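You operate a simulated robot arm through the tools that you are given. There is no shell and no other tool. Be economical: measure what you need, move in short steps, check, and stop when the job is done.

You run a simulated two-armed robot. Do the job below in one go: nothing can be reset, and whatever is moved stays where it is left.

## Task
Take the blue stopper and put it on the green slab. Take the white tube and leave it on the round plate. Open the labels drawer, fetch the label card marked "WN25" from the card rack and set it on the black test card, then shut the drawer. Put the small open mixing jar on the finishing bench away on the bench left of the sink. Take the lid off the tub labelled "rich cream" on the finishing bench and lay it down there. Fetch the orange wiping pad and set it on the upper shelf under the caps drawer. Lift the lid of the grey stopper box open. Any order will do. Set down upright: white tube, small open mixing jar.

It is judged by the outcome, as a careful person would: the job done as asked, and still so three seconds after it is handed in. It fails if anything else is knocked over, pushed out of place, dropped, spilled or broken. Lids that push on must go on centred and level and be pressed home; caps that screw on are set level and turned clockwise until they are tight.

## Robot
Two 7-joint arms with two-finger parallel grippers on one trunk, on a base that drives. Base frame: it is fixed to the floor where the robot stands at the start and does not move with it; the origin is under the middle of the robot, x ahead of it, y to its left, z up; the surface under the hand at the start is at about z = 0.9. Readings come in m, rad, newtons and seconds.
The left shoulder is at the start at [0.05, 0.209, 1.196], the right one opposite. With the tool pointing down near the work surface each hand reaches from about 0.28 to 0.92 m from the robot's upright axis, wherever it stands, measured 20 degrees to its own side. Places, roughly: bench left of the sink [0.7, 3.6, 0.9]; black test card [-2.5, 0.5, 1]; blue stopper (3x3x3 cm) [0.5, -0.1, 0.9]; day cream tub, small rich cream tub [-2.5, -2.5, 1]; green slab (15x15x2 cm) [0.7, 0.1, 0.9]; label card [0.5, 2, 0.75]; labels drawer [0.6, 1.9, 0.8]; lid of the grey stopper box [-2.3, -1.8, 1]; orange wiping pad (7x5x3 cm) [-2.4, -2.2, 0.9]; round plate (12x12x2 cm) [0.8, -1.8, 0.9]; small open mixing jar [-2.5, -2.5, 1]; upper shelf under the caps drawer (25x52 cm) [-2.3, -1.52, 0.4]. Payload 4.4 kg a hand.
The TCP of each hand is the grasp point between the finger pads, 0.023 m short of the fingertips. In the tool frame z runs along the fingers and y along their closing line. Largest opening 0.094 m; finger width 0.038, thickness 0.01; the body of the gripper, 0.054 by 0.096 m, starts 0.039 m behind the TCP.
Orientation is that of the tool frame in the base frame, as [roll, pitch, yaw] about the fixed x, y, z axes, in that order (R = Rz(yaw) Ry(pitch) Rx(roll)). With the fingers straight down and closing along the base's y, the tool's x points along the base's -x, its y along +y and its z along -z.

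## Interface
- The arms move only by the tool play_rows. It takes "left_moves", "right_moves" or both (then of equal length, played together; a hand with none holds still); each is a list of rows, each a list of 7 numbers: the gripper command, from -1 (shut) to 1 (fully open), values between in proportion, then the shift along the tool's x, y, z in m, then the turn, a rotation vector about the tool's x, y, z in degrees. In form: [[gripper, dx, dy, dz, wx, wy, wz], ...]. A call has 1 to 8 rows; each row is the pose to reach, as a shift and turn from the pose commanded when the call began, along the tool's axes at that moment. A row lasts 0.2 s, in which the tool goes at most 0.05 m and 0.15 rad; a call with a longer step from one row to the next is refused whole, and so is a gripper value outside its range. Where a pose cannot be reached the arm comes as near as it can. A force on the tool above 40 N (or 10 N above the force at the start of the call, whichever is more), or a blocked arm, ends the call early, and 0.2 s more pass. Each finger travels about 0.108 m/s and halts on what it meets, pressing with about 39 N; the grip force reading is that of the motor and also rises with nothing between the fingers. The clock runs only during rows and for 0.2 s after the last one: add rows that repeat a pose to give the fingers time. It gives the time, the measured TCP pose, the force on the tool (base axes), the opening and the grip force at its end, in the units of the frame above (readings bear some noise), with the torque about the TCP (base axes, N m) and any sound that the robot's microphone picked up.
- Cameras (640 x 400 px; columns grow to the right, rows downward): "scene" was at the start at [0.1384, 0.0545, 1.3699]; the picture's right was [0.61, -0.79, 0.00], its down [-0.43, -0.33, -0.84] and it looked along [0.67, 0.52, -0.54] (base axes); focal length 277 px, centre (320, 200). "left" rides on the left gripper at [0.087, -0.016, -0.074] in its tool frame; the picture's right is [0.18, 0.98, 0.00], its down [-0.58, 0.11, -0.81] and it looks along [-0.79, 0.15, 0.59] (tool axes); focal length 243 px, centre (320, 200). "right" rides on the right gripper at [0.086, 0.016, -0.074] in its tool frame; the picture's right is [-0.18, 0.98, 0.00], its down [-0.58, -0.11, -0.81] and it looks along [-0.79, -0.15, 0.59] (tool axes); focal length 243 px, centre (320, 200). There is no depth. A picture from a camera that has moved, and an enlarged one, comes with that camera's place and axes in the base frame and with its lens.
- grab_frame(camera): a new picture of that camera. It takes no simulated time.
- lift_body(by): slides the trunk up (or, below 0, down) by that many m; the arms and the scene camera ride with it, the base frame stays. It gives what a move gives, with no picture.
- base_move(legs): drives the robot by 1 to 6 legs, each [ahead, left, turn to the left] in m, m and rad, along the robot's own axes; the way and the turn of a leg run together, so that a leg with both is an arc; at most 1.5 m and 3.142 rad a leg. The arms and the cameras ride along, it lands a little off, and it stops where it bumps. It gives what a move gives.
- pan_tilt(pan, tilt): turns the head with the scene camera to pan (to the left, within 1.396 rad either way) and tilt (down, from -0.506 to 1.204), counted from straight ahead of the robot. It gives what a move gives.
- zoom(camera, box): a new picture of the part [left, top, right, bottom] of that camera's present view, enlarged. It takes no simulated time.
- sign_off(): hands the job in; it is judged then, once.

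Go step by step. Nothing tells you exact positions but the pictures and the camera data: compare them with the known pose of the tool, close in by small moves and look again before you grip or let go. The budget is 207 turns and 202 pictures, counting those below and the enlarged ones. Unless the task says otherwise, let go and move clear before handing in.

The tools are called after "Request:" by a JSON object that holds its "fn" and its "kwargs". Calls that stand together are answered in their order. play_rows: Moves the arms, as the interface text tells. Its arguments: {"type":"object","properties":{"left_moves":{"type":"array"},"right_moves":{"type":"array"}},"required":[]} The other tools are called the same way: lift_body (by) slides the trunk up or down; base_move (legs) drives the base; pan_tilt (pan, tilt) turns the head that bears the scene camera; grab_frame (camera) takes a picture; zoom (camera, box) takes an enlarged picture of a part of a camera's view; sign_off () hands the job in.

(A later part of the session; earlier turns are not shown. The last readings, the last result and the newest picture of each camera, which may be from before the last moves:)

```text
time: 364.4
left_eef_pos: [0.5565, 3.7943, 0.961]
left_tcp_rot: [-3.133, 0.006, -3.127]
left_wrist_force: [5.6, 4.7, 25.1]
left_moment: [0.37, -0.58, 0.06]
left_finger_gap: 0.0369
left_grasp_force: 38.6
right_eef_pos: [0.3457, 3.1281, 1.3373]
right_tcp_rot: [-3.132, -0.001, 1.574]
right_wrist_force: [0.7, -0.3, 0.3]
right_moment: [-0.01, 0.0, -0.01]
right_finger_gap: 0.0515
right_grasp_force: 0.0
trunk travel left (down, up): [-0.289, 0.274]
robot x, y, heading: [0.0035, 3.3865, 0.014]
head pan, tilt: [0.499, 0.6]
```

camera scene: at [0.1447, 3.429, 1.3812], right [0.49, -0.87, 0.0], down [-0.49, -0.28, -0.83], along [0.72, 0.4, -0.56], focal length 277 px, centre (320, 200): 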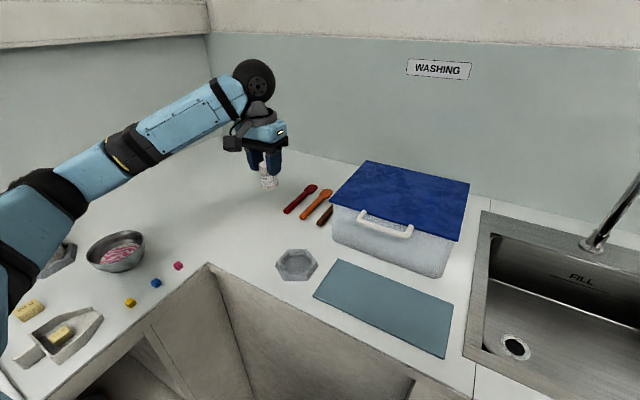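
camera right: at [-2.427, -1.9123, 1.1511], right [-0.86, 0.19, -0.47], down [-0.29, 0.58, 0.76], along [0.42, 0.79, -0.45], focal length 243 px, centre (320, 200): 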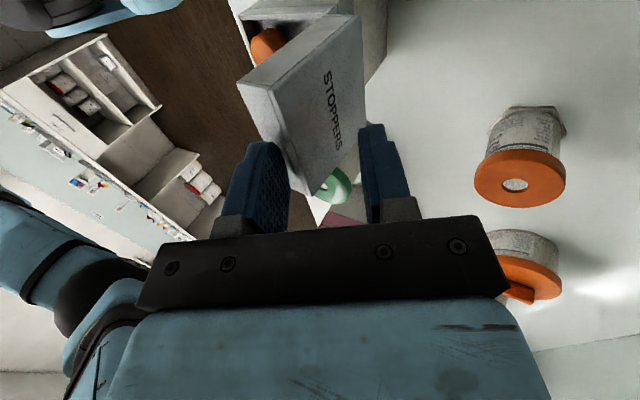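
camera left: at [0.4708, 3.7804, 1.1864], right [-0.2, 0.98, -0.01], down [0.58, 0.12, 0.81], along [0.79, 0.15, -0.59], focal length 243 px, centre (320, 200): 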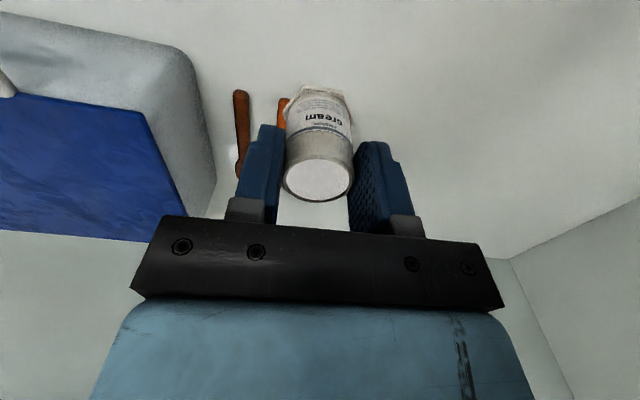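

Contact. Easing, opening and withdrawing upward.

Request:
{"fn": "play_rows", "kwargs": {"left_moves": [[-1, 0, 0, -0.003, 0, 0, 0], [-0.3, 0, 0, -0.003, 0, 0, 0], [0.3, 0, 0, -0.003, 0, 0, 0], [0.3, 0, 0, -0.003, 0, 0, 0], [0.3, 0, 0, -0.04, 0, 0, 0], [0.3, 0, 0, -0.085, 0, 0, 0], [0.3, 0, 0, -0.13, 0, 0, 0], [0.3, 0, 0, -0.17, 0, 0, 0]]}}

Request:
{"fn": "zoom", "kwargs": {"camera": "scene", "box": [200, 120, 360, 290]}}

```text
time: 366.2
left_eef_pos: [0.5563, 3.7948, 1.1279]
left_tcp_rot: [-3.131, 0.002, -3.129]
left_wrist_force: [-0.6, -0.2, 0.9]
left_moment: [0.02, 0.03, 0.01]
left_finger_gap: 0.061
left_grasp_force: 0.2
right_eef_pos: [0.3464, 3.1285, 1.3361]
right_tcp_rot: [-3.13, 0.002, 1.575]
right_wrist_force: [-0.1, -1.3, -0.3]
right_moment: [0.03, -0.03, 0.0]
right_finger_gap: 0.0518
right_grasp_force: 0.1
trunk travel left (down, up): [-0.289, 0.274]
robot x, y, heading: [0.0021, 3.3859, 0.012]
head pan, tilt: [0.499, 0.6]
```

```text
2.35 times, centred on (280, 205) of scene
camera zoom: at [0.1441, 3.4283, 1.3811], right [0.49, -0.87, 0.0], down [-0.49, -0.28, -0.83], along [0.72, 0.4, -0.56], focal length 651 px, centre (414, 188)
```

zoom: 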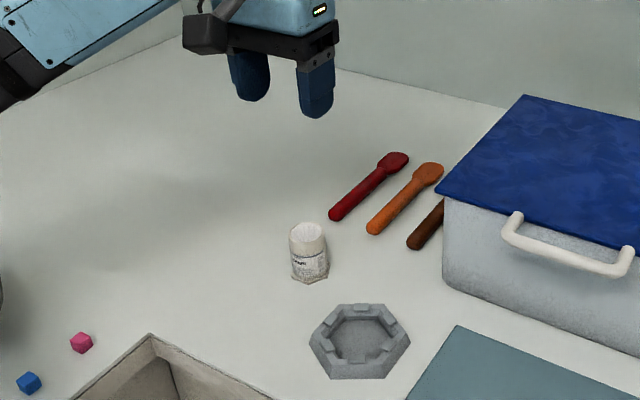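

Jar stands upright. Next the labels drawer: retract the left hand, back off slightly and drive right.

Request:
{"fn": "play_rows", "kwargs": {"left_moves": [[0.3, 0.04, 0, -0.02, 0, 0, 0], [0.3, 0.08, -0.01, -0.04, 0, 0, 0], [0.3, 0.12, -0.03, -0.06, 0, 0, 0], [0.3, 0.16, -0.06, -0.06, 0, 0, 0], [0.3, 0.18, -0.1, -0.06, 0, 0, 0]]}}

Request:
{"fn": "base_move", "kwargs": {"legs": [[-0.3, -0.3, 0], [0, -1.25, 0]]}}

Request:
{"fn": "pan_tilt", "kwargs": {"pan": 0.0, "tilt": 0.65}}

Request:
{"fn": "grab_frame", "kwargs": {"camera": "scene"}}

```text
time: 367.4
left_eef_pos: [0.3783, 3.6927, 1.1876]
left_tcp_rot: [-3.134, 0.001, -3.126]
left_wrist_force: [0.6, 0.1, -0.5]
left_moment: [0.0, 0.03, 0.0]
left_finger_gap: 0.061
left_grasp_force: 0.0
right_eef_pos: [0.3471, 3.1277, 1.3365]
right_tcp_rot: [-3.13, 0.001, 1.577]
right_wrist_force: [-0.2, -0.2, -0.9]
right_moment: [0.03, 0.01, -0.02]
right_finger_gap: 0.0516
right_grasp_force: 0.1
trunk travel left (down, up): [-0.289, 0.274]
robot x, y, heading: [-0.0023, 3.3861, 0.014]
head pan, tilt: [0.499, 0.6]
```

```text
time: 381.5
left_eef_pos: [0.103, 2.1408, 1.1872]
left_tcp_rot: [-3.131, 0.002, -3.111]
left_wrist_force: [-0.9, -0.1, 0.3]
left_moment: [-0.01, -0.01, -0.01]
left_finger_gap: 0.0611
left_grasp_force: 0.0
right_eef_pos: [0.0839, 1.5746, 1.3376]
right_tcp_rot: [-3.13, 0.001, 1.596]
right_wrist_force: [-0.6, -0.6, 0.6]
right_moment: [0.03, -0.01, -0.01]
right_finger_gap: 0.0519
right_grasp_force: 0.0
trunk travel left (down, up): [-0.289, 0.274]
robot x, y, heading: [-0.2731, 1.8241, 0.03]
head pan, tilt: [0.499, 0.6]
```

```text
time: 382.4
left_eef_pos: [0.104, 2.1413, 1.187]
left_tcp_rot: [-3.132, 0.001, -3.112]
left_wrist_force: [0.1, 0.0, -0.2]
left_moment: [-0.02, 0.02, 0.01]
left_finger_gap: 0.0608
left_grasp_force: 0.0
right_eef_pos: [0.0838, 1.5749, 1.3363]
right_tcp_rot: [-3.13, 0.002, 1.596]
right_wrist_force: [0.7, 0.3, 0.6]
right_moment: [0.03, -0.02, -0.01]
right_finger_gap: 0.0518
right_grasp_force: 0.1
trunk travel left (down, up): [-0.289, 0.274]
robot x, y, heading: [-0.2679, 1.8244, 0.034]
head pan, tilt: [0.0, 0.649]
```

```text
39 pictures are left
camera scene: at [-0.1146, 1.8286, 1.3769], right [0.03, -1.0, 0.0], down [-0.6, -0.02, -0.8], along [0.8, 0.03, -0.6], focal length 277 px, centre (320, 200)
```

scene: 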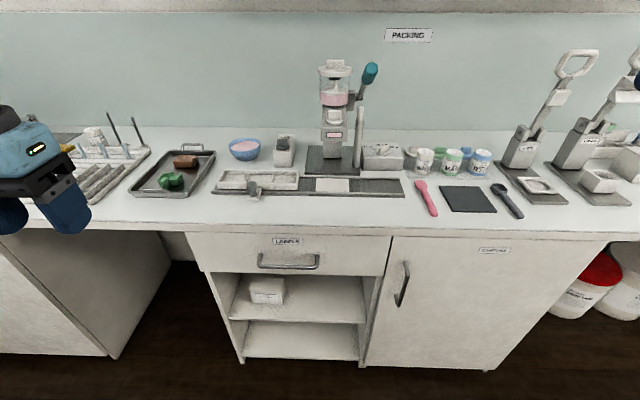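

The labels drawer handle is a horizontal bar at about [0.37, 1.93, 0.79]. My right hand is already rolled for pinching it from the front; I'll shift left, lower the trunk, and bring the hand in front of it.

Request:
{"fn": "base_move", "kwargs": {"legs": [[0, 0.27, -0.03]]}}

Request:
{"fn": "lift_body", "kwargs": {"by": -0.19}}

Request:
{"fn": "play_rows", "kwargs": {"right_moves": [[0.1, 0.009, 0.015, 0.036, -7.5, 0, 0], [0.1, 0.018, 0.03, 0.072, -15, 0, 0], [0.1, 0.027, 0.05, 0.108, -22.5, 0, 0], [0.1, 0.036, 0.07, 0.144, -30, 0, 0], [0.1, 0.045, 0.09, 0.18, -37.5, 0, 0], [0.1, 0.054, 0.115, 0.216, -45, 0, 0], [0.1, 0.063, 0.14, 0.252, -52.5, 0, 0], [0.1, 0.072, 0.166, 0.286, -60, 0, 0]]}}

Request:
{"fn": "pan_tilt", "kwargs": {"pan": -0.15, "tilt": 0.75}}

Request:
{"fn": "grab_frame", "kwargs": {"camera": "scene"}}

Request:
{"fn": "grab_frame", "kwargs": {"camera": "right"}}

```text
time: 385.4
left_eef_pos: [0.1084, 2.3991, 1.1865]
left_tcp_rot: [-3.131, 0.001, -3.14]
left_wrist_force: [-0.1, 0.3, 0.3]
left_moment: [-0.03, 0.0, 0.0]
left_finger_gap: 0.0611
left_grasp_force: 0.0
right_eef_pos: [0.0711, 1.8342, 1.3348]
right_tcp_rot: [-3.129, 0.002, 1.565]
right_wrist_force: [-0.2, -0.2, 0.4]
right_moment: [0.02, 0.01, 0.0]
right_finger_gap: 0.0517
right_grasp_force: 0.1
trunk travel left (down, up): [-0.289, 0.274]
robot x, y, heading: [-0.2737, 2.0957, -0.001]
head pan, tilt: [0.0, 0.649]
```

```text
time: 387.5
left_eef_pos: [0.1086, 2.3984, 0.9974]
left_tcp_rot: [-3.13, 0.002, -3.141]
left_wrist_force: [1.1, -0.1, 0.7]
left_moment: [-0.04, 0.0, -0.02]
left_finger_gap: 0.0611
left_grasp_force: 0.1
right_eef_pos: [0.07, 1.8349, 1.1468]
right_tcp_rot: [-3.129, 0.002, 1.567]
right_wrist_force: [-0.3, 0.0, 0.2]
right_moment: [-0.01, 0.01, 0.0]
right_finger_gap: 0.0519
right_grasp_force: 0.0
trunk travel left (down, up): [-0.099, 0.464]
robot x, y, heading: [-0.273, 2.0918, 0.003]
head pan, tilt: [0.0, 0.649]
```

```text
time: 389.3
left_eef_pos: [0.1086, 2.4002, 0.9965]
left_tcp_rot: [-3.13, 0.002, -3.14]
left_wrist_force: [0.5, 0.2, 0.5]
left_moment: [-0.05, 0.01, 0.0]
left_finger_gap: 0.0611
left_grasp_force: 0.1
right_eef_pos: [0.2343, 1.9036, 0.8599]
right_tcp_rot: [2.104, 0.005, 1.565]
right_wrist_force: [0.7, 0.2, -0.4]
right_moment: [-0.02, -0.01, 0.03]
right_finger_gap: 0.0518
right_grasp_force: 0.1
trunk travel left (down, up): [-0.099, 0.464]
robot x, y, heading: [-0.2747, 2.0968, 0.002]
head pan, tilt: [0.0, 0.649]
```

```text
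time: 390.0
left_eef_pos: [0.1094, 2.3996, 0.9971]
left_tcp_rot: [-3.132, 0.001, -3.138]
left_wrist_force: [0.5, -0.3, 0.0]
left_moment: [-0.04, 0.0, 0.02]
left_finger_gap: 0.0612
left_grasp_force: 0.0
right_eef_pos: [0.2336, 1.9035, 0.8598]
right_tcp_rot: [2.106, 0.002, 1.565]
right_wrist_force: [-0.7, 0.7, -0.3]
right_moment: [0.01, 0.0, 0.02]
right_finger_gap: 0.0518
right_grasp_force: 0.1
trunk travel left (down, up): [-0.099, 0.464]
robot x, y, heading: [-0.2732, 2.0947, 0.004]
head pan, tilt: [-0.15, 0.75]
```

```text
38 pictures are left
camera scene: at [-0.1237, 2.0807, 1.1783], right [-0.15, -0.99, 0.0], down [-0.67, 0.1, -0.73], along [0.72, -0.11, -0.68], focal length 277 px, centre (320, 200)
```

scene: 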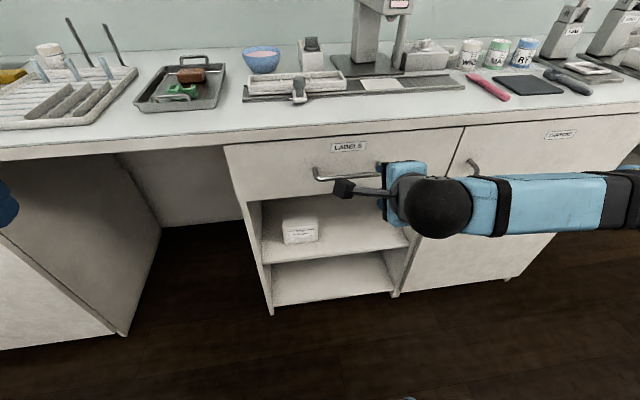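

```text
37 pictures are left
camera right: at [0.1788, 1.9902, 0.912], right [0.5, -0.18, 0.85], down [-0.75, -0.58, 0.32], along [0.43, -0.8, -0.43], focal length 243 px, centre (320, 200)
```

right: 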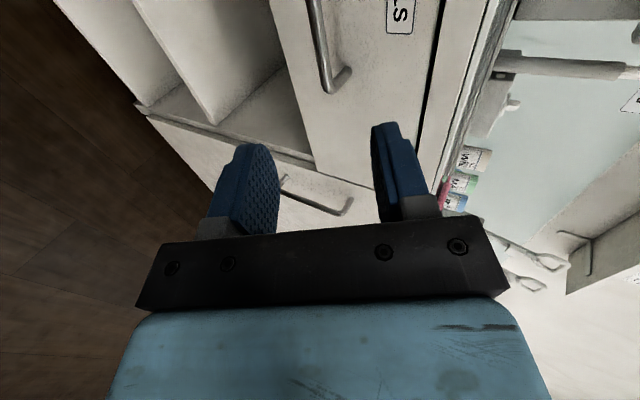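

Bar estimated at x≈0.375, z≈0.775. Approaching to just short of it.

Request:
{"fn": "play_rows", "kwargs": {"right_moves": [[0.0, 0.004, 0, 0.04, 0, 0, 0], [-0.2, 0.008, -0.001, 0.08, 0, 0, 0], [-0.2, 0.011, -0.002, 0.115, 0, 0, 0], [-0.2, 0.011, -0.002, 0.115, 0, 0, 0]]}}

Request:
{"fn": "grab_frame", "kwargs": {"camera": "right"}}

```text
time: 391.0
left_eef_pos: [0.1082, 2.3996, 0.9976]
left_tcp_rot: [-3.132, 0.002, -3.14]
left_wrist_force: [-0.8, 0.8, 0.3]
left_moment: [0.01, 0.02, 0.01]
left_finger_gap: 0.0611
left_grasp_force: 0.0
right_eef_pos: [0.3334, 1.9136, 0.7992]
right_tcp_rot: [2.108, 0.001, 1.567]
right_wrist_force: [0.2, -0.9, -0.3]
right_moment: [0.02, -0.04, -0.04]
right_finger_gap: 0.0378
right_grasp_force: 0.1
trunk travel left (down, up): [-0.099, 0.464]
robot x, y, heading: [-0.2759, 2.0877, 0.001]
head pan, tilt: [-0.15, 0.75]
```

```text
36 pictures are left
camera right: at [0.2772, 2.0007, 0.8511], right [0.5, -0.18, 0.85], down [-0.75, -0.58, 0.32], along [0.43, -0.8, -0.43], focal length 243 px, centre (320, 200)
```

right: 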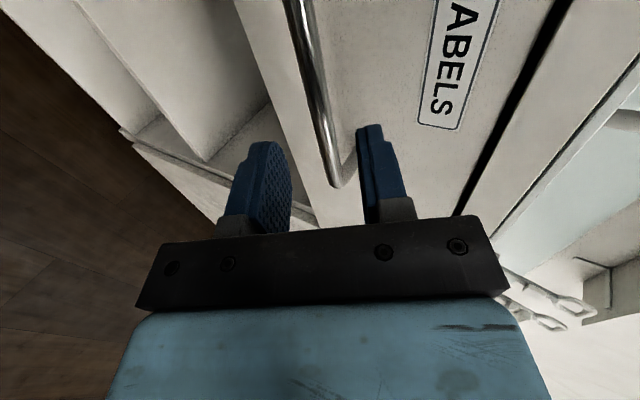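

The bar is centred between the fingers, 39 mm ahead. Advancing 27 mm and gripping.

Request:
{"fn": "play_rows", "kwargs": {"right_moves": [[-0.2, 0, 0, 0.014, 0, 0, 0], [-0.2, 0, 0, 0.027, 0, 0, 0], [-0.2, 0, 0, 0.027, 0, 0, 0], [-1, 0, 0, 0.027, 0, 0, 0], [-1, 0, 0, 0.027, 0, 0, 0], [-1, 0, 0, 0.027, 0, 0, 0]]}}

Request:
{"fn": "base_move", "kwargs": {"legs": [[-0.12, 0, 0]]}}

Request:
{"fn": "grab_frame", "kwargs": {"camera": "scene"}}

```text
time: 392.4
left_eef_pos: [0.1073, 2.3988, 0.9985]
left_tcp_rot: [-3.132, 0.003, -3.14]
left_wrist_force: [-0.1, 0.8, 0.2]
left_moment: [-0.02, -0.01, 0.0]
left_finger_gap: 0.0612
left_grasp_force: 0.0
right_eef_pos: [0.355, 1.9137, 0.7876]
right_tcp_rot: [2.101, 0.003, 1.565]
right_wrist_force: [2.8, -2.8, 14.8]
right_moment: [0.54, -0.23, -0.26]
right_finger_gap: 0.0118
right_grasp_force: 44.7
trunk travel left (down, up): [-0.099, 0.464]
robot x, y, heading: [-0.2711, 2.0922, 0.006]
head pan, tilt: [-0.15, 0.75]
```

```text
time: 393.6
left_eef_pos: [-0.0122, 2.3986, 0.9977]
left_tcp_rot: [-3.131, 0.005, -3.139]
left_wrist_force: [-1.5, -0.1, 0.0]
left_moment: [0.02, -0.02, 0.04]
left_finger_gap: 0.061
left_grasp_force: 0.1
right_eef_pos: [0.2348, 1.9141, 0.7863]
right_tcp_rot: [2.104, 0.002, 1.564]
right_wrist_force: [-0.5, -2.1, 18.8]
right_moment: [0.56, -0.29, -0.43]
right_finger_gap: 0.0118
right_grasp_force: 45.5
trunk travel left (down, up): [-0.099, 0.464]
robot x, y, heading: [-0.3932, 2.0955, 0.001]
head pan, tilt: [-0.15, 0.75]
```

```text
35 pictures are left
camera scene: at [-0.245, 2.0808, 1.1787], right [-0.15, -0.99, 0.0], down [-0.67, 0.1, -0.73], along [0.72, -0.11, -0.68], focal length 277 px, centre (320, 200)
```

scene: 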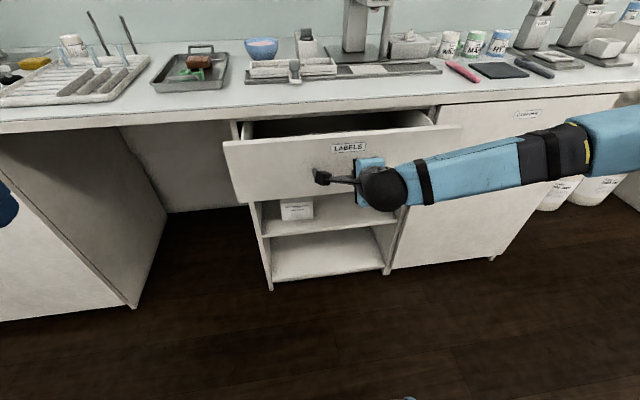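

The drawer slides open. Pulling another 14 cm.

Request:
{"fn": "base_move", "kwargs": {"legs": [[-0.14, 0, 0]]}}

Request:
{"fn": "play_rows", "kwargs": {"right_moves": [[-0.5, 0, 0, 0, 0, 0, 0], [-0.1, 0, 0, 0, 0, 0, 0], [-0.1, 0, 0, -0.03, 0, 0, 0], [-0.1, 0, 0, -0.07, 0, 0, 0], [-0.1, 0, 0, -0.11, 0, 0, 0], [-0.1, 0, 0, -0.15, 0, 0, 0]]}}

Request:
{"fn": "lift_body", "kwargs": {"by": 0.2}}

Request:
{"fn": "pan_tilt", "kwargs": {"pan": -0.1, "tilt": 0.75}}

Request:
{"fn": "grab_frame", "kwargs": {"camera": "scene"}}

```text
time: 394.9
left_eef_pos: [-0.15, 2.3992, 0.9999]
left_tcp_rot: [-3.131, 0.003, -3.139]
left_wrist_force: [-0.2, -0.8, -0.3]
left_moment: [-0.01, 0.0, 0.01]
left_finger_gap: 0.0609
left_grasp_force: 0.0
right_eef_pos: [0.0996, 1.9135, 0.7874]
right_tcp_rot: [2.104, 0.001, 1.565]
right_wrist_force: [-0.6, -11.6, 16.6]
right_moment: [0.05, -0.27, -1.2]
right_finger_gap: 0.0117
right_grasp_force: 45.3
trunk travel left (down, up): [-0.099, 0.464]
robot x, y, heading: [-0.5329, 2.0969, 0.004]
head pan, tilt: [-0.15, 0.75]
```

```text
time: 396.4
left_eef_pos: [-0.1486, 2.3981, 0.9965]
left_tcp_rot: [-3.132, 0.001, -3.139]
left_wrist_force: [0.1, -0.3, -0.2]
left_moment: [-0.01, 0.0, 0.01]
left_finger_gap: 0.0608
left_grasp_force: 0.0
right_eef_pos: [-0.0288, 1.9148, 0.8618]
right_tcp_rot: [2.105, 0.004, 1.564]
right_wrist_force: [0.0, 0.2, 0.7]
right_moment: [-0.02, 0.03, 0.0]
right_finger_gap: 0.0422
right_grasp_force: 0.0
trunk travel left (down, up): [-0.099, 0.464]
robot x, y, heading: [-0.5301, 2.0927, 0.01]
head pan, tilt: [-0.15, 0.75]
```

```text
time: 398.5
left_eef_pos: [-0.149, 2.3987, 1.1983]
left_tcp_rot: [-3.132, 0.002, -3.138]
left_wrist_force: [0.4, -0.9, 0.5]
left_moment: [0.01, -0.01, 0.01]
left_finger_gap: 0.0612
left_grasp_force: 0.1
right_eef_pos: [-0.0269, 1.9156, 1.0611]
right_tcp_rot: [2.106, 0.004, 1.567]
right_wrist_force: [0.2, -0.2, -0.1]
right_moment: [0.03, -0.03, 0.03]
right_finger_gap: 0.0421
right_grasp_force: 0.0
trunk travel left (down, up): [-0.299, 0.264]
robot x, y, heading: [-0.5286, 2.0923, 0.003]
head pan, tilt: [-0.15, 0.75]
```

```text
time: 399.1
left_eef_pos: [-0.1485, 2.4, 1.1969]
left_tcp_rot: [-3.132, 0.002, -3.138]
left_wrist_force: [-0.1, 0.4, 0.5]
left_moment: [0.03, 0.0, 0.04]
left_finger_gap: 0.0607
left_grasp_force: 0.1
right_eef_pos: [-0.027, 1.9145, 1.0614]
right_tcp_rot: [2.105, 0.001, 1.567]
right_wrist_force: [-0.5, 0.3, -0.6]
right_moment: [-0.03, -0.01, 0.01]
right_finger_gap: 0.0422
right_grasp_force: 0.1
trunk travel left (down, up): [-0.299, 0.264]
robot x, y, heading: [-0.5313, 2.0939, 0.0]
head pan, tilt: [-0.099, 0.75]
```

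```text
34 pictures are left
camera scene: at [-0.3797, 2.0846, 1.3783], right [-0.1, -1.0, 0.0], down [-0.68, 0.07, -0.73], along [0.73, -0.07, -0.68], focal length 277 px, centre (320, 200)
```

scene: 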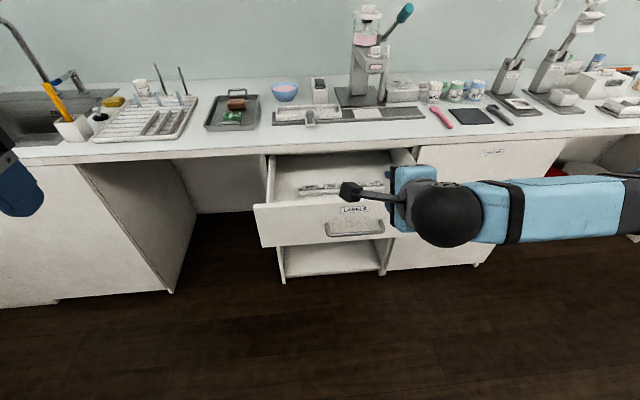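

A card rack is visible in the open drawer. Zooming in.

Request:
{"fn": "zoom", "kwargs": {"camera": "scene", "box": [260, 145, 420, 245]}}

```text
4.00 times, centred on (340, 195) of scene
camera zoom: at [-0.3797, 2.0846, 1.3783], right [-0.1, -1.0, 0.0], down [-0.68, 0.07, -0.73], along [0.73, -0.07, -0.68], focal length 1107 px, centre (240, 220)
```

zoom: 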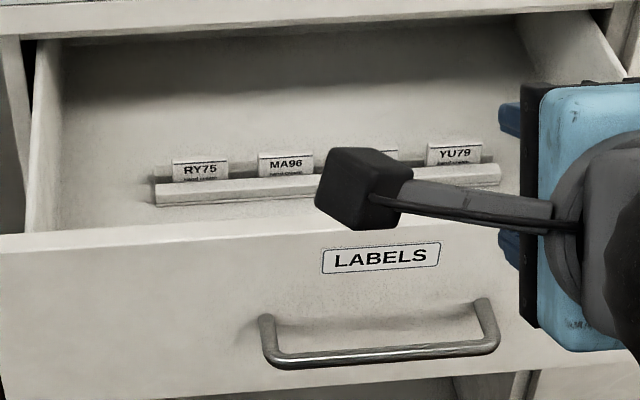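

Cards stand in the rack (RY75, MA96, a hidden one, YU79), but still too close under the bench edge. I'll regrip the handle by retracing and pull 12 cm more.

Request:
{"fn": "lift_body", "kwargs": {"by": -0.2}}

Request:
{"fn": "play_rows", "kwargs": {"right_moves": [[-0.1, 0, 0, 0.04, 0, 0, 0], [-0.1, 0, 0, 0.08, 0, 0, 0], [-0.1, 0, 0, 0.12, 0, 0, 0], [-0.1, 0, 0, 0.148, 0, 0, 0], [-0.1, 0, 0, 0.148, 0, 0, 0], [-1, 0, 0, 0.148, 0, 0, 0], [-1, 0, 0, 0.148, 0, 0, 0], [-1, 0, 0, 0.148, 0, 0, 0]]}}

```text
time: 401.3
left_eef_pos: [-0.1489, 2.3977, 0.9978]
left_tcp_rot: [-3.13, 0.002, -3.137]
left_wrist_force: [0.2, 0.4, 0.4]
left_moment: [-0.03, 0.02, -0.04]
left_finger_gap: 0.0613
left_grasp_force: 0.0
right_eef_pos: [-0.0291, 1.9159, 0.8614]
right_tcp_rot: [2.104, 0.001, 1.566]
right_wrist_force: [0.4, 0.0, 0.1]
right_moment: [-0.01, 0.02, -0.02]
right_finger_gap: 0.0422
right_grasp_force: 0.1
trunk travel left (down, up): [-0.099, 0.464]
robot x, y, heading: [-0.5311, 2.091, 0.007]
head pan, tilt: [-0.099, 0.75]
```

```text
time: 403.1
left_eef_pos: [-0.1488, 2.399, 0.997]
left_tcp_rot: [-3.131, 0.002, -3.137]
left_wrist_force: [-0.5, 0.2, -0.2]
left_moment: [0.01, 0.0, -0.02]
left_finger_gap: 0.061
left_grasp_force: 0.2
right_eef_pos: [0.099, 1.9133, 0.7858]
right_tcp_rot: [2.103, 0.0, 1.564]
right_wrist_force: [0.6, -2.7, 3.5]
right_moment: [0.61, -0.12, -0.29]
right_finger_gap: 0.0117
right_grasp_force: 45.2
trunk travel left (down, up): [-0.099, 0.464]
robot x, y, heading: [-0.5323, 2.0921, 0.004]
head pan, tilt: [-0.099, 0.75]
```

Gripped again. Pulling 10 cm more, then releasing and rising clear.

Request:
{"fn": "base_move", "kwargs": {"legs": [[-0.1, 0, 0]]}}

Request:
{"fn": "play_rows", "kwargs": {"right_moves": [[-0.5, 0, 0, 0, 0, 0, 0], [-0.1, 0, 0, 0, 0, 0, 0], [-0.1, 0, 0, -0.04, 0, 0, 0], [-0.1, 0, 0, -0.08, 0, 0, 0], [-0.1, 0, 0.03, -0.12, 0, 0, 0], [-0.1, 0, 0.06, -0.15, 0, 0, 0], [-0.1, 0, 0.1, -0.165, 0, 0, 0]]}}

Request:
{"fn": "lift_body", "kwargs": {"by": 0.2}}

Request:
{"fn": "play_rows", "kwargs": {"right_moves": [[-0.2, -0.02, 0, 0.0, 8, 0, 0], [-0.2, -0.04, 0, 0.0, 16, 0, 0], [-0.2, -0.06, 0, 0.0, 24, 0, 0], [-0.2, -0.08, 0, 0.0, 32, 0, 0], [-0.2, -0.1, 0, 0.0, 40, 0, 0], [-0.2, -0.12, 0, 0.0, 48, 0, 0], [-0.2, -0.14, 0, 0.0, 54, 0, 0], [-0.2, -0.16, 0, 0.0, 60, 0, 0]]}}

Request:
{"fn": "zoom", "kwargs": {"camera": "scene", "box": [220, 140, 460, 290]}}

```text
time: 404.3
left_eef_pos: [-0.2474, 2.3996, 0.997]
left_tcp_rot: [-3.13, 0.002, -3.138]
left_wrist_force: [0.5, 0.0, 0.5]
left_moment: [0.01, 0.01, 0.0]
left_finger_gap: 0.0611
left_grasp_force: 0.2
right_eef_pos: [-0.0002, 1.9124, 0.7863]
right_tcp_rot: [2.104, 0.003, 1.565]
right_wrist_force: [0.0, -3.4, 4.7]
right_moment: [0.29, -0.1, -0.9]
right_finger_gap: 0.0115
right_grasp_force: 44.6
trunk travel left (down, up): [-0.099, 0.464]
robot x, y, heading: [-0.6278, 2.0887, 0.001]
head pan, tilt: [-0.099, 0.75]
```

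```text
time: 405.9
left_eef_pos: [-0.2471, 2.4, 0.9971]
left_tcp_rot: [-3.13, 0.002, -3.138]
left_wrist_force: [0.6, 0.2, 1.1]
left_moment: [0.01, -0.01, -0.01]
left_finger_gap: 0.0611
left_grasp_force: 0.0
right_eef_pos: [-0.0929, 1.9128, 0.9561]
right_tcp_rot: [2.105, 0.003, 1.567]
right_wrist_force: [-0.5, 0.2, -1.3]
right_moment: [-0.03, 0.03, -0.02]
right_finger_gap: 0.042
right_grasp_force: 0.0
trunk travel left (down, up): [-0.099, 0.464]
robot x, y, heading: [-0.6289, 2.0917, 0.001]
head pan, tilt: [-0.099, 0.75]
```

```text
time: 408.0
left_eef_pos: [-0.2476, 2.3977, 1.1954]
left_tcp_rot: [-3.132, 0.001, -3.139]
left_wrist_force: [-0.1, 0.8, 0.0]
left_moment: [0.01, 0.0, 0.0]
left_finger_gap: 0.061
left_grasp_force: 0.1
right_eef_pos: [-0.092, 1.9138, 1.1555]
right_tcp_rot: [2.105, 0.002, 1.566]
right_wrist_force: [0.9, 0.5, -0.4]
right_moment: [0.02, -0.01, 0.02]
right_finger_gap: 0.0424
right_grasp_force: 0.1
trunk travel left (down, up): [-0.299, 0.264]
robot x, y, heading: [-0.6247, 2.0913, 0.006]
head pan, tilt: [-0.099, 0.75]
```

```text
time: 409.8
left_eef_pos: [-0.2465, 2.3985, 1.1969]
left_tcp_rot: [-3.13, 0.002, -3.138]
left_wrist_force: [-0.2, 0.3, -0.1]
left_moment: [-0.02, 0.01, 0.03]
left_finger_gap: 0.0612
left_grasp_force: 0.1
right_eef_pos: [-0.094, 1.7524, 1.1559]
right_tcp_rot: [-3.13, 0.002, 1.565]
right_wrist_force: [0.3, -0.4, 0.1]
right_moment: [0.0, -0.02, 0.01]
right_finger_gap: 0.0376
right_grasp_force: 0.0
trunk travel left (down, up): [-0.299, 0.264]
robot x, y, heading: [-0.6295, 2.0936, 0.01]
head pan, tilt: [-0.099, 0.75]
```

```text
2.67 times, centred on (340, 215) of scene
camera zoom: at [-0.4788, 2.0839, 1.3783], right [-0.1, -1.0, 0.0], down [-0.68, 0.07, -0.73], along [0.73, -0.07, -0.68], focal length 738 px, centre (267, 160)
```

zoom: 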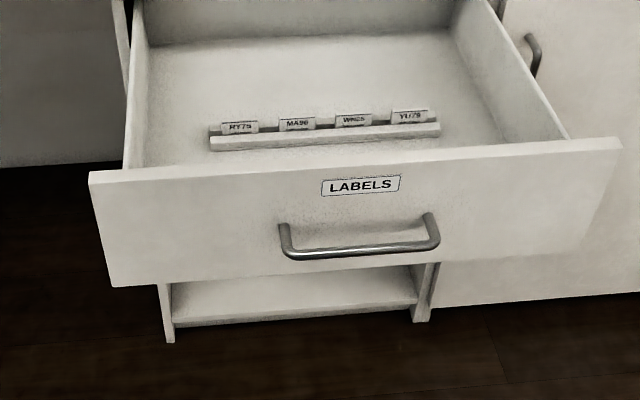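

WN25 is the third card. I'll drive forward a little and bring the right hand (closing along x) above it.

Request:
{"fn": "base_move", "kwargs": {"legs": [[0.2, 0, 0]]}}

Request:
{"fn": "play_rows", "kwargs": {"right_moves": [[-0.2, 0.022, 0.02, 0.02, 0, 0, 0], [-0.2, 0.044, 0.04, 0.05, 0, 0, 0], [-0.2, 0.066, 0.06, 0.08, 0, 0, 0], [-0.2, 0.088, 0.08, 0.115, 0, 0, 0], [-0.2, 0.11, 0.1, 0.15, 0, 0, 0], [-0.2, 0.13, 0.12, 0.18, 0, 0, 0], [-0.2, 0.148, 0.135, 0.206, 0, 0, 0], [-0.2, 0.148, 0.135, 0.206, 0, 0, 0]]}}

Request:
{"fn": "grab_frame", "kwargs": {"camera": "right"}}

```text
time: 411.4
left_eef_pos: [-0.0485, 2.3994, 1.1969]
left_tcp_rot: [-3.131, 0.001, -3.138]
left_wrist_force: [0.0, 0.1, 0.2]
left_moment: [-0.02, 0.03, 0.01]
left_finger_gap: 0.0611
left_grasp_force: 0.0
right_eef_pos: [0.1057, 1.7541, 1.1559]
right_tcp_rot: [-3.131, 0.003, 1.566]
right_wrist_force: [0.2, -0.4, 0.4]
right_moment: [0.01, 0.01, -0.02]
right_finger_gap: 0.0378
right_grasp_force: 0.2
trunk travel left (down, up): [-0.299, 0.264]
robot x, y, heading: [-0.43, 2.0939, 0.007]
head pan, tilt: [-0.099, 0.75]
```

```text
time: 413.2
left_eef_pos: [-0.0495, 2.3987, 1.1985]
left_tcp_rot: [-3.133, 0.001, -3.138]
left_wrist_force: [0.2, -0.6, -0.4]
left_moment: [0.0, 0.02, 0.01]
left_finger_gap: 0.0612
left_grasp_force: 0.0
right_eef_pos: [0.2391, 1.8995, 0.9499]
right_tcp_rot: [-3.132, 0.002, 1.565]
right_wrist_force: [0.4, 0.9, -0.2]
right_moment: [0.03, -0.03, 0.02]
right_finger_gap: 0.0374
right_grasp_force: 0.1
trunk travel left (down, up): [-0.299, 0.264]
robot x, y, heading: [-0.433, 2.093, 0.003]
head pan, tilt: [-0.099, 0.75]
```

```text
31 pictures are left
camera right: at [0.2568, 1.9863, 1.0237], right [0.98, -0.19, -0.01], down [-0.1, -0.58, 0.81], along [-0.16, -0.79, -0.59], focal length 243 px, centre (320, 200)
```

right: 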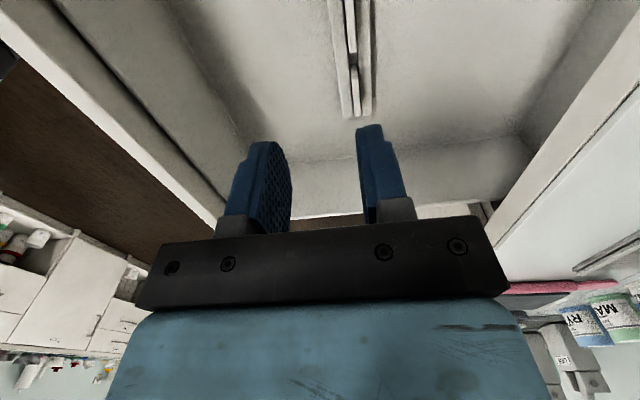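

Rack sits at x≈0.267, WN25 about y≈1.896. Moving above and lower for a closer look.

Request:
{"fn": "play_rows", "kwargs": {"right_moves": [[-0.2, -0.002, 0.014, 0.03, 0, 0, 0], [-0.2, -0.003, 0.027, 0.06, 0, 0, 0], [-0.2, -0.003, 0.027, 0.085, 0, 0, 0], [-0.2, -0.003, 0.027, 0.085, 0, 0, 0]]}}

Request:
{"fn": "grab_frame", "kwargs": {"camera": "right"}}

Request:
{"fn": "zoom", "kwargs": {"camera": "scene", "box": [270, 150, 410, 250]}}

```text
time: 414.2
left_eef_pos: [-0.0486, 2.3987, 1.1971]
left_tcp_rot: [-3.131, 0.003, -3.138]
left_wrist_force: [0.2, 0.5, -0.3]
left_moment: [-0.04, 0.01, -0.02]
left_finger_gap: 0.0609
left_grasp_force: 0.1
right_eef_pos: [0.2655, 1.8964, 0.8632]
right_tcp_rot: [-3.131, 0.003, 1.562]
right_wrist_force: [-0.4, 0.5, 0.6]
right_moment: [0.02, 0.02, -0.02]
right_finger_gap: 0.0377
right_grasp_force: 0.1
trunk travel left (down, up): [-0.299, 0.264]
robot x, y, heading: [-0.4343, 2.0887, 0.005]
head pan, tilt: [-0.099, 0.75]
```

```text
30 pictures are left
camera right: at [0.2831, 1.983, 0.9385], right [0.98, -0.19, -0.01], down [-0.1, -0.58, 0.81], along [-0.16, -0.79, -0.59], focal length 243 px, centre (320, 200)
```

right: 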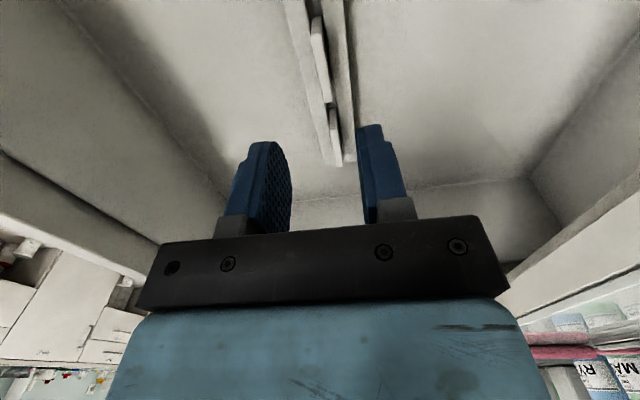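

```text
4.00 times, centred on (340, 200) of scene
camera zoom: at [-0.2799, 2.0849, 1.3783], right [-0.1, -1.0, 0.0], down [-0.68, 0.07, -0.73], along [0.73, -0.07, -0.68], focal length 1107 px, centre (240, 200)
```

zoom: 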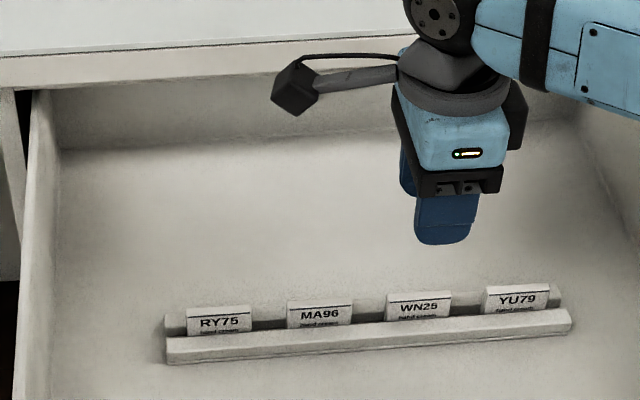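

Triangulated: WN25's visible part is centred at [0.267, 1.896, 0.746], top at ≈0.757. Lowering so the tips reach about z 0.742, then gripping.

Request:
{"fn": "play_rows", "kwargs": {"right_moves": [[-0.2, 0, 0.001, 0.04, 0, 0, 0], [-0.2, 0, 0.001, 0.075, 0, 0, 0], [-0.2, 0, 0.001, 0.094, 0, 0, 0], [-0.2, 0, 0.001, 0.097, 0, 0, 0], [-0.2, 0, 0.001, 0.097, 0, 0, 0]]}}

Request:
{"fn": "zoom", "kwargs": {"camera": "scene", "box": [310, 180, 410, 250]}}

Request:
{"fn": "zoom", "kwargs": {"camera": "right", "box": [220, 60, 420, 220]}}

```text
time: 415.4
left_eef_pos: [-0.0481, 2.3998, 1.1971]
left_tcp_rot: [-3.132, 0.002, -3.138]
left_wrist_force: [0.3, -0.6, -0.3]
left_moment: [-0.02, 0.0, 0.06]
left_finger_gap: 0.0611
left_grasp_force: 0.0
right_eef_pos: [0.266, 1.8978, 0.7665]
right_tcp_rot: [-3.132, 0.001, 1.564]
right_wrist_force: [0.0, 1.2, 0.1]
right_moment: [0.03, 0.02, 0.01]
right_finger_gap: 0.0374
right_grasp_force: 0.2
trunk travel left (down, up): [-0.299, 0.264]
robot x, y, heading: [-0.4312, 2.0884, 0.005]
head pan, tilt: [-0.099, 0.75]
```

```text
5.71 times, centred on (360, 215) of scene
camera zoom: at [-0.2797, 2.0848, 1.3783], right [-0.1, -1.0, 0.0], down [-0.68, 0.07, -0.73], along [0.73, -0.07, -0.68], focal length 1582 px, centre (91, 114)
```

zoom: 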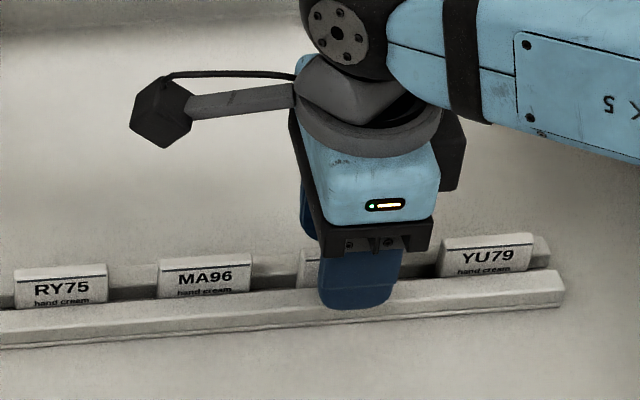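

```text
2.50 times, centred on (320, 140) of right
camera zoom: at [0.2835, 1.9838, 0.8411], right [0.98, -0.19, -0.01], down [-0.1, -0.58, 0.81], along [-0.16, -0.79, -0.59], focal length 606 px, centre (320, 350)
```

zoom: 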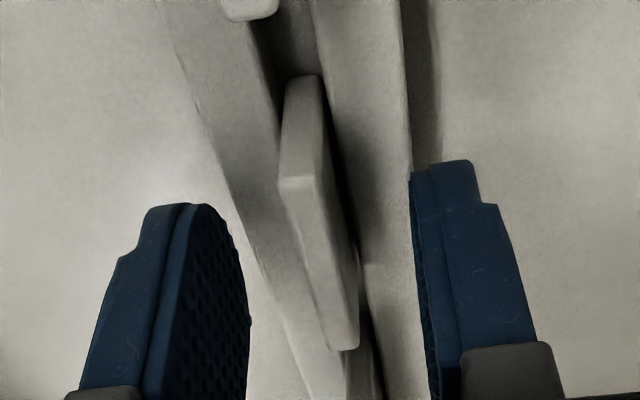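

The card is between the fingertips. Closing.

Request:
{"fn": "play_rows", "kwargs": {"right_moves": [[-0.6, 0, 0, 0, 0, 0, 0], [-1, 0, 0, 0, 0, 0, 0], [-1, 0, 0, 0, 0, 0, 0], [-1, 0, 0, 0, 0, 0, 0]]}}

Request:
{"fn": "zoom", "kwargs": {"camera": "right", "box": [220, 60, 420, 220]}}

```text
time: 416.4
left_eef_pos: [-0.049, 2.3998, 1.1972]
left_tcp_rot: [-3.131, 0.001, -3.138]
left_wrist_force: [0.9, 0.8, 0.3]
left_moment: [0.01, 0.02, 0.02]
left_finger_gap: 0.0611
left_grasp_force: 0.1
right_eef_pos: [0.2668, 1.898, 0.7672]
right_tcp_rot: [-3.131, 0.001, 1.563]
right_wrist_force: [-0.3, -0.2, -1.0]
right_moment: [0.02, 0.0, 0.0]
right_finger_gap: 0.0061
right_grasp_force: 38.5
trunk travel left (down, up): [-0.299, 0.264]
robot x, y, heading: [-0.4278, 2.0895, 0.003]
head pan, tilt: [-0.099, 0.75]
```

```text
2.50 times, centred on (320, 140) of right
camera zoom: at [0.2835, 1.9837, 0.8413], right [0.98, -0.19, -0.01], down [-0.1, -0.58, 0.81], along [-0.16, -0.79, -0.59], focal length 606 px, centre (320, 350)
```

zoom: 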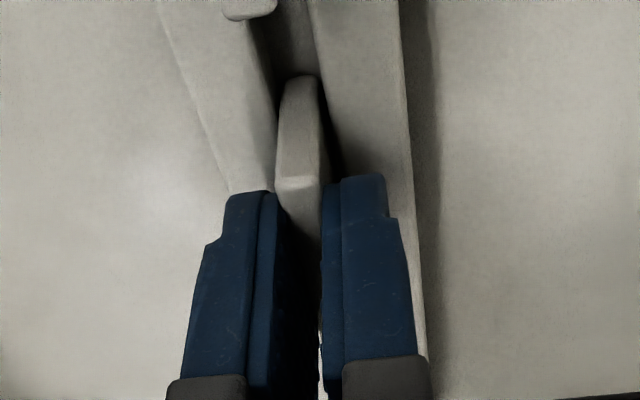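

Gripped (6 mm thick card). Lifting it straight out and drawing it back.

Request:
{"fn": "play_rows", "kwargs": {"right_moves": [[-1, 0, 0, -0.015, 0, 0, 0], [-1, 0, 0, -0.04, 0, 0, 0], [-1, 0, 0, -0.085, 0, 0, 0], [-1, 0, 0, -0.13, 0, 0, 0], [-1, 0, -0.02, -0.175, 0, 0, 0], [-1, 0, -0.045, -0.215, 0, 0, 0], [-1, 0, -0.08, -0.25, 0, 0, 0], [-1, -0.02, -0.11, -0.28, 0, 0, 0]]}}

Request:
{"fn": "grab_frame", "kwargs": {"camera": "scene"}}

```text
time: 418.2
left_eef_pos: [-0.0494, 2.3985, 1.1974]
left_tcp_rot: [-3.133, 0.003, -3.139]
left_wrist_force: [-0.2, -0.2, 0.9]
left_moment: [-0.02, 0.01, 0.03]
left_finger_gap: 0.061
left_grasp_force: 0.0
right_eef_pos: [0.1552, 1.8776, 1.0478]
right_tcp_rot: [-3.133, 0.001, 1.564]
right_wrist_force: [-0.4, 0.1, 0.2]
right_moment: [0.0, -0.02, 0.01]
right_finger_gap: 0.0064
right_grasp_force: 38.8
trunk travel left (down, up): [-0.299, 0.264]
robot x, y, heading: [-0.43, 2.0941, -0.001]
head pan, tilt: [-0.099, 0.75]
```

```text
25 pictures are left
camera scene: at [-0.281, 2.0837, 1.3784], right [-0.1, -1.0, 0.0], down [-0.68, 0.07, -0.73], along [0.73, -0.07, -0.68], focal length 277 px, centre (320, 200)
```

scene: 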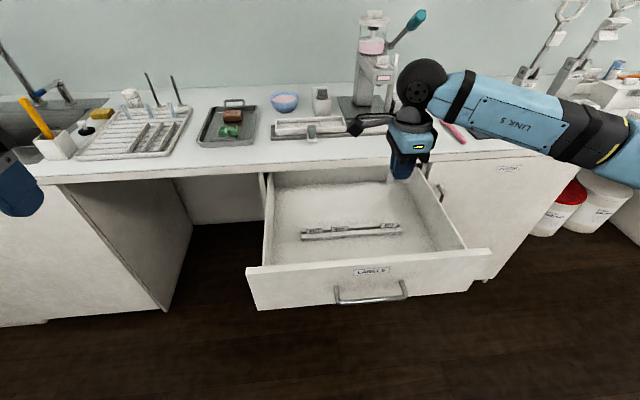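

Now shutting the drawer with the left fist: first draw the card hand back and up, shift the base right, and lower the trunk.

Request:
{"fn": "play_rows", "kwargs": {"right_moves": [[-1, 0, -0.03, -0.03, 0, 0, 0], [-1, 0, -0.06, -0.06, 0, 0, 0], [-1, 0, -0.09, -0.09, 0, 0, 0], [-1, 0, -0.12, -0.12, 0, 0, 0], [-1, 0, -0.15, -0.15, 0, 0, 0], [-1, 0, -0.17, -0.18, 0, 0, 0], [-1, 0, -0.18, -0.21, 0, 0, 0]]}}

Request:
{"fn": "base_move", "kwargs": {"legs": [[0, -0.2, 0]]}}

Request:
{"fn": "lift_body", "kwargs": {"by": -0.19}}

Request:
{"fn": "play_rows", "kwargs": {"left_moves": [[-1, 0, -0.02, 0.03, 0, 0, 0], [-1, 0, -0.045, 0.06, 0, 0, 0], [-1, 0, -0.07, 0.09, 0, 0, 0], [-1, 0, -0.095, 0.12, 0, 0, 0], [-1, 0, -0.12, 0.145, 0, 0, 0], [-1, 0, -0.14, 0.17, 0, 0, 0]]}}

Request:
{"fn": "pan_tilt", "kwargs": {"pan": 0.2, "tilt": 0.8}}

Request:
{"fn": "grab_frame", "kwargs": {"camera": "scene"}}

```text
time: 419.8
left_eef_pos: [-0.0497, 2.3999, 1.197]
left_tcp_rot: [-3.131, 0.004, -3.138]
left_wrist_force: [-0.2, 0.6, 0.3]
left_moment: [-0.02, -0.01, -0.03]
left_finger_gap: 0.0612
left_grasp_force: 0.0
right_eef_pos: [-0.0213, 1.8798, 1.2603]
right_tcp_rot: [-3.13, 0.003, 1.564]
right_wrist_force: [-0.2, 0.6, 0.1]
right_moment: [0.01, -0.02, 0.01]
right_finger_gap: 0.0061
right_grasp_force: 39.5
trunk travel left (down, up): [-0.299, 0.264]
robot x, y, heading: [-0.429, 2.0943, 0.002]
head pan, tilt: [-0.099, 0.75]
```

```text
time: 422.2
left_eef_pos: [-0.0473, 2.1992, 1.1967]
left_tcp_rot: [-3.132, 0.003, -3.139]
left_wrist_force: [-0.3, 0.0, 0.1]
left_moment: [0.02, 0.0, 0.03]
left_finger_gap: 0.0611
left_grasp_force: 0.0
right_eef_pos: [-0.0189, 1.6799, 1.2593]
right_tcp_rot: [-3.13, 0.002, 1.566]
right_wrist_force: [-0.4, -0.6, 0.6]
right_moment: [0.0, 0.01, -0.01]
right_finger_gap: 0.006
right_grasp_force: 39.0
trunk travel left (down, up): [-0.299, 0.264]
robot x, y, heading: [-0.4338, 1.8938, 0.004]
head pan, tilt: [-0.099, 0.75]
```

```text
time: 424.3
left_eef_pos: [-0.0476, 2.1981, 1.008]
left_tcp_rot: [-3.131, 0.002, -3.139]
left_wrist_force: [0.1, 0.8, -0.5]
left_moment: [-0.02, 0.0, 0.0]
left_finger_gap: 0.0611
left_grasp_force: 0.1
right_eef_pos: [-0.0197, 1.6806, 1.0678]
right_tcp_rot: [-3.13, 0.001, 1.566]
right_wrist_force: [-0.1, -0.2, 0.1]
right_moment: [0.03, 0.02, -0.02]
right_finger_gap: 0.0063
right_grasp_force: 38.7
trunk travel left (down, up): [-0.109, 0.454]
robot x, y, heading: [-0.429, 1.8918, 0.005]
head pan, tilt: [-0.099, 0.75]
```

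```text
time: 425.7
left_eef_pos: [-0.0468, 2.0583, 0.8382]
left_tcp_rot: [-3.13, 0.002, -3.139]
left_wrist_force: [1.0, 0.2, 0.7]
left_moment: [0.0, -0.02, 0.01]
left_finger_gap: 0.0003
left_grasp_force: 38.7
right_eef_pos: [-0.0199, 1.6818, 1.0687]
right_tcp_rot: [-3.131, 0.002, 1.566]
right_wrist_force: [0.5, 0.0, 0.3]
right_moment: [-0.03, 0.03, 0.01]
right_finger_gap: 0.0063
right_grasp_force: 39.0
trunk travel left (down, up): [-0.109, 0.454]
robot x, y, heading: [-0.432, 1.8952, 0.0]
head pan, tilt: [-0.099, 0.75]
```

```text
time: 426.5
left_eef_pos: [-0.0468, 2.059, 0.8381]
left_tcp_rot: [-3.132, 0.001, -3.137]
left_wrist_force: [0.2, 0.2, 1.0]
left_moment: [0.01, 0.01, 0.01]
left_finger_gap: 0.0
left_grasp_force: 39.0
right_eef_pos: [-0.0196, 1.6812, 1.07]
right_tcp_rot: [-3.131, 0.001, 1.565]
right_wrist_force: [0.2, -0.2, 0.3]
right_moment: [0.0, 0.04, 0.0]
right_finger_gap: 0.0061
right_grasp_force: 39.3
trunk travel left (down, up): [-0.109, 0.454]
robot x, y, heading: [-0.4257, 1.8928, 0.001]
head pan, tilt: [0.201, 0.799]
```

```text
24 pictures are left
camera scene: at [-0.2827, 1.9099, 1.1843], right [0.2, -0.98, 0.0], down [-0.7, -0.14, -0.7], along [0.68, 0.14, -0.72], focal length 277 px, centre (320, 200)
```

scene: 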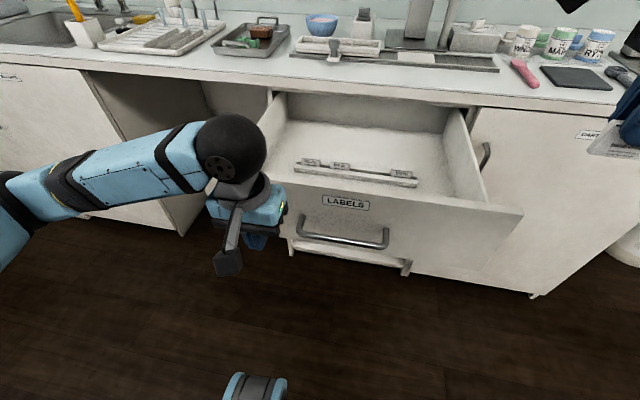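

The fist is in front of the drawer. I'll tilt it forward so the fingertips lead (keeping the hand body off the bench edge), then push by driving forward.

Request:
{"fn": "play_rows", "kwargs": {"left_moves": [[-1, 0, 0, 0.003, 0, -8, 0], [-1, 0, 0, 0.006, 0, -16, 0], [-1, 0, 0, 0.009, 0, -24, 0], [-1, 0, 0, 0.012, 0, -32, 0], [-1, 0, 0, 0.015, 0, -40, 0], [-1, 0, 0, 0.018, 0, -45, 0], [-1, 0, 0, 0.018, 0, -45, 0]]}}

Request:
{"fn": "base_move", "kwargs": {"legs": [[0.3, 0, 0]]}}

Request:
{"fn": "base_move", "kwargs": {"legs": [[0.12, 0, 0]]}}

Request:
{"fn": "grab_frame", "kwargs": {"camera": "scene"}}

```text
time: 428.1
left_eef_pos: [-0.0253, 2.0463, 0.8116]
left_tcp_rot: [-3.125, 0.787, -3.128]
left_wrist_force: [-0.4, 0.2, -0.9]
left_moment: [0.0, 0.0, 0.03]
left_finger_gap: 0.0
left_grasp_force: 39.0
left hand out of reach, approached as far as the arm can: row 4, 5, 6, 7
right_eef_pos: [-0.0203, 1.6812, 1.0694]
right_tcp_rot: [-3.131, 0.002, 1.566]
right_wrist_force: [0.2, 0.0, 0.0]
right_moment: [0.0, -0.01, -0.04]
right_finger_gap: 0.0063
right_grasp_force: 39.2
trunk travel left (down, up): [-0.109, 0.454]
robot x, y, heading: [-0.4293, 1.8946, 0.008]
head pan, tilt: [0.201, 0.799]
```

```text
time: 430.1
left_eef_pos: [0.2749, 2.049, 0.8118]
left_tcp_rot: [-3.127, 0.787, -3.124]
left_wrist_force: [-0.2, 0.8, 0.2]
left_moment: [0.0, 0.02, -0.01]
left_finger_gap: 0.0
left_grasp_force: 38.9
right_eef_pos: [0.2814, 1.6836, 1.0702]
right_tcp_rot: [-3.132, 0.004, 1.566]
right_wrist_force: [1.1, 0.2, 0.3]
right_moment: [0.0, 0.04, 0.0]
right_finger_gap: 0.0062
right_grasp_force: 38.6
trunk travel left (down, up): [-0.109, 0.454]
robot x, y, heading: [-0.1268, 1.8933, 0.007]
head pan, tilt: [0.201, 0.799]
```

```text
time: 431.4
left_eef_pos: [0.3832, 2.0502, 0.8114]
left_tcp_rot: [-3.128, 0.784, -3.127]
left_wrist_force: [0.6, 0.3, 0.6]
left_moment: [0.01, -0.01, -0.01]
left_finger_gap: 0.0
left_grasp_force: 39.1
right_eef_pos: [0.3922, 1.6843, 1.0684]
right_tcp_rot: [-3.132, 0.002, 1.567]
right_wrist_force: [0.1, -0.2, -0.6]
right_moment: [0.02, -0.02, -0.01]
right_finger_gap: 0.0061
right_grasp_force: 38.8
trunk travel left (down, up): [-0.109, 0.454]
robot x, y, heading: [-0.0198, 1.8936, 0.007]
head pan, tilt: [0.201, 0.799]
stopped in leg 1: the force on the tool passed its limit at 76 N (the readings are from after the stop); the commanded pose is now the measured one
```

```text
23 pictures are left
camera scene: at [0.1294, 1.9124, 1.1843], right [0.21, -0.98, 0.0], down [-0.7, -0.15, -0.7], along [0.68, 0.14, -0.72], focal length 277 px, centre (320, 200)
```

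scene: 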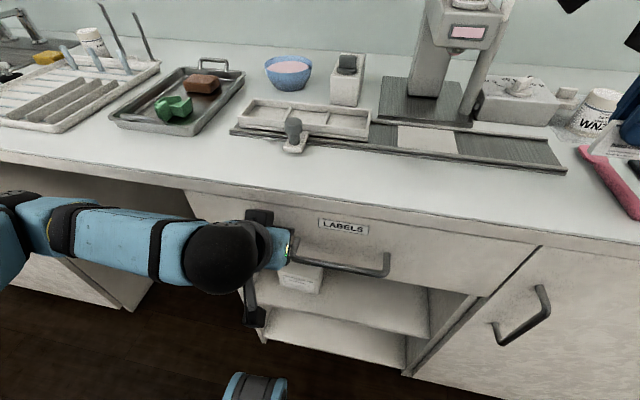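

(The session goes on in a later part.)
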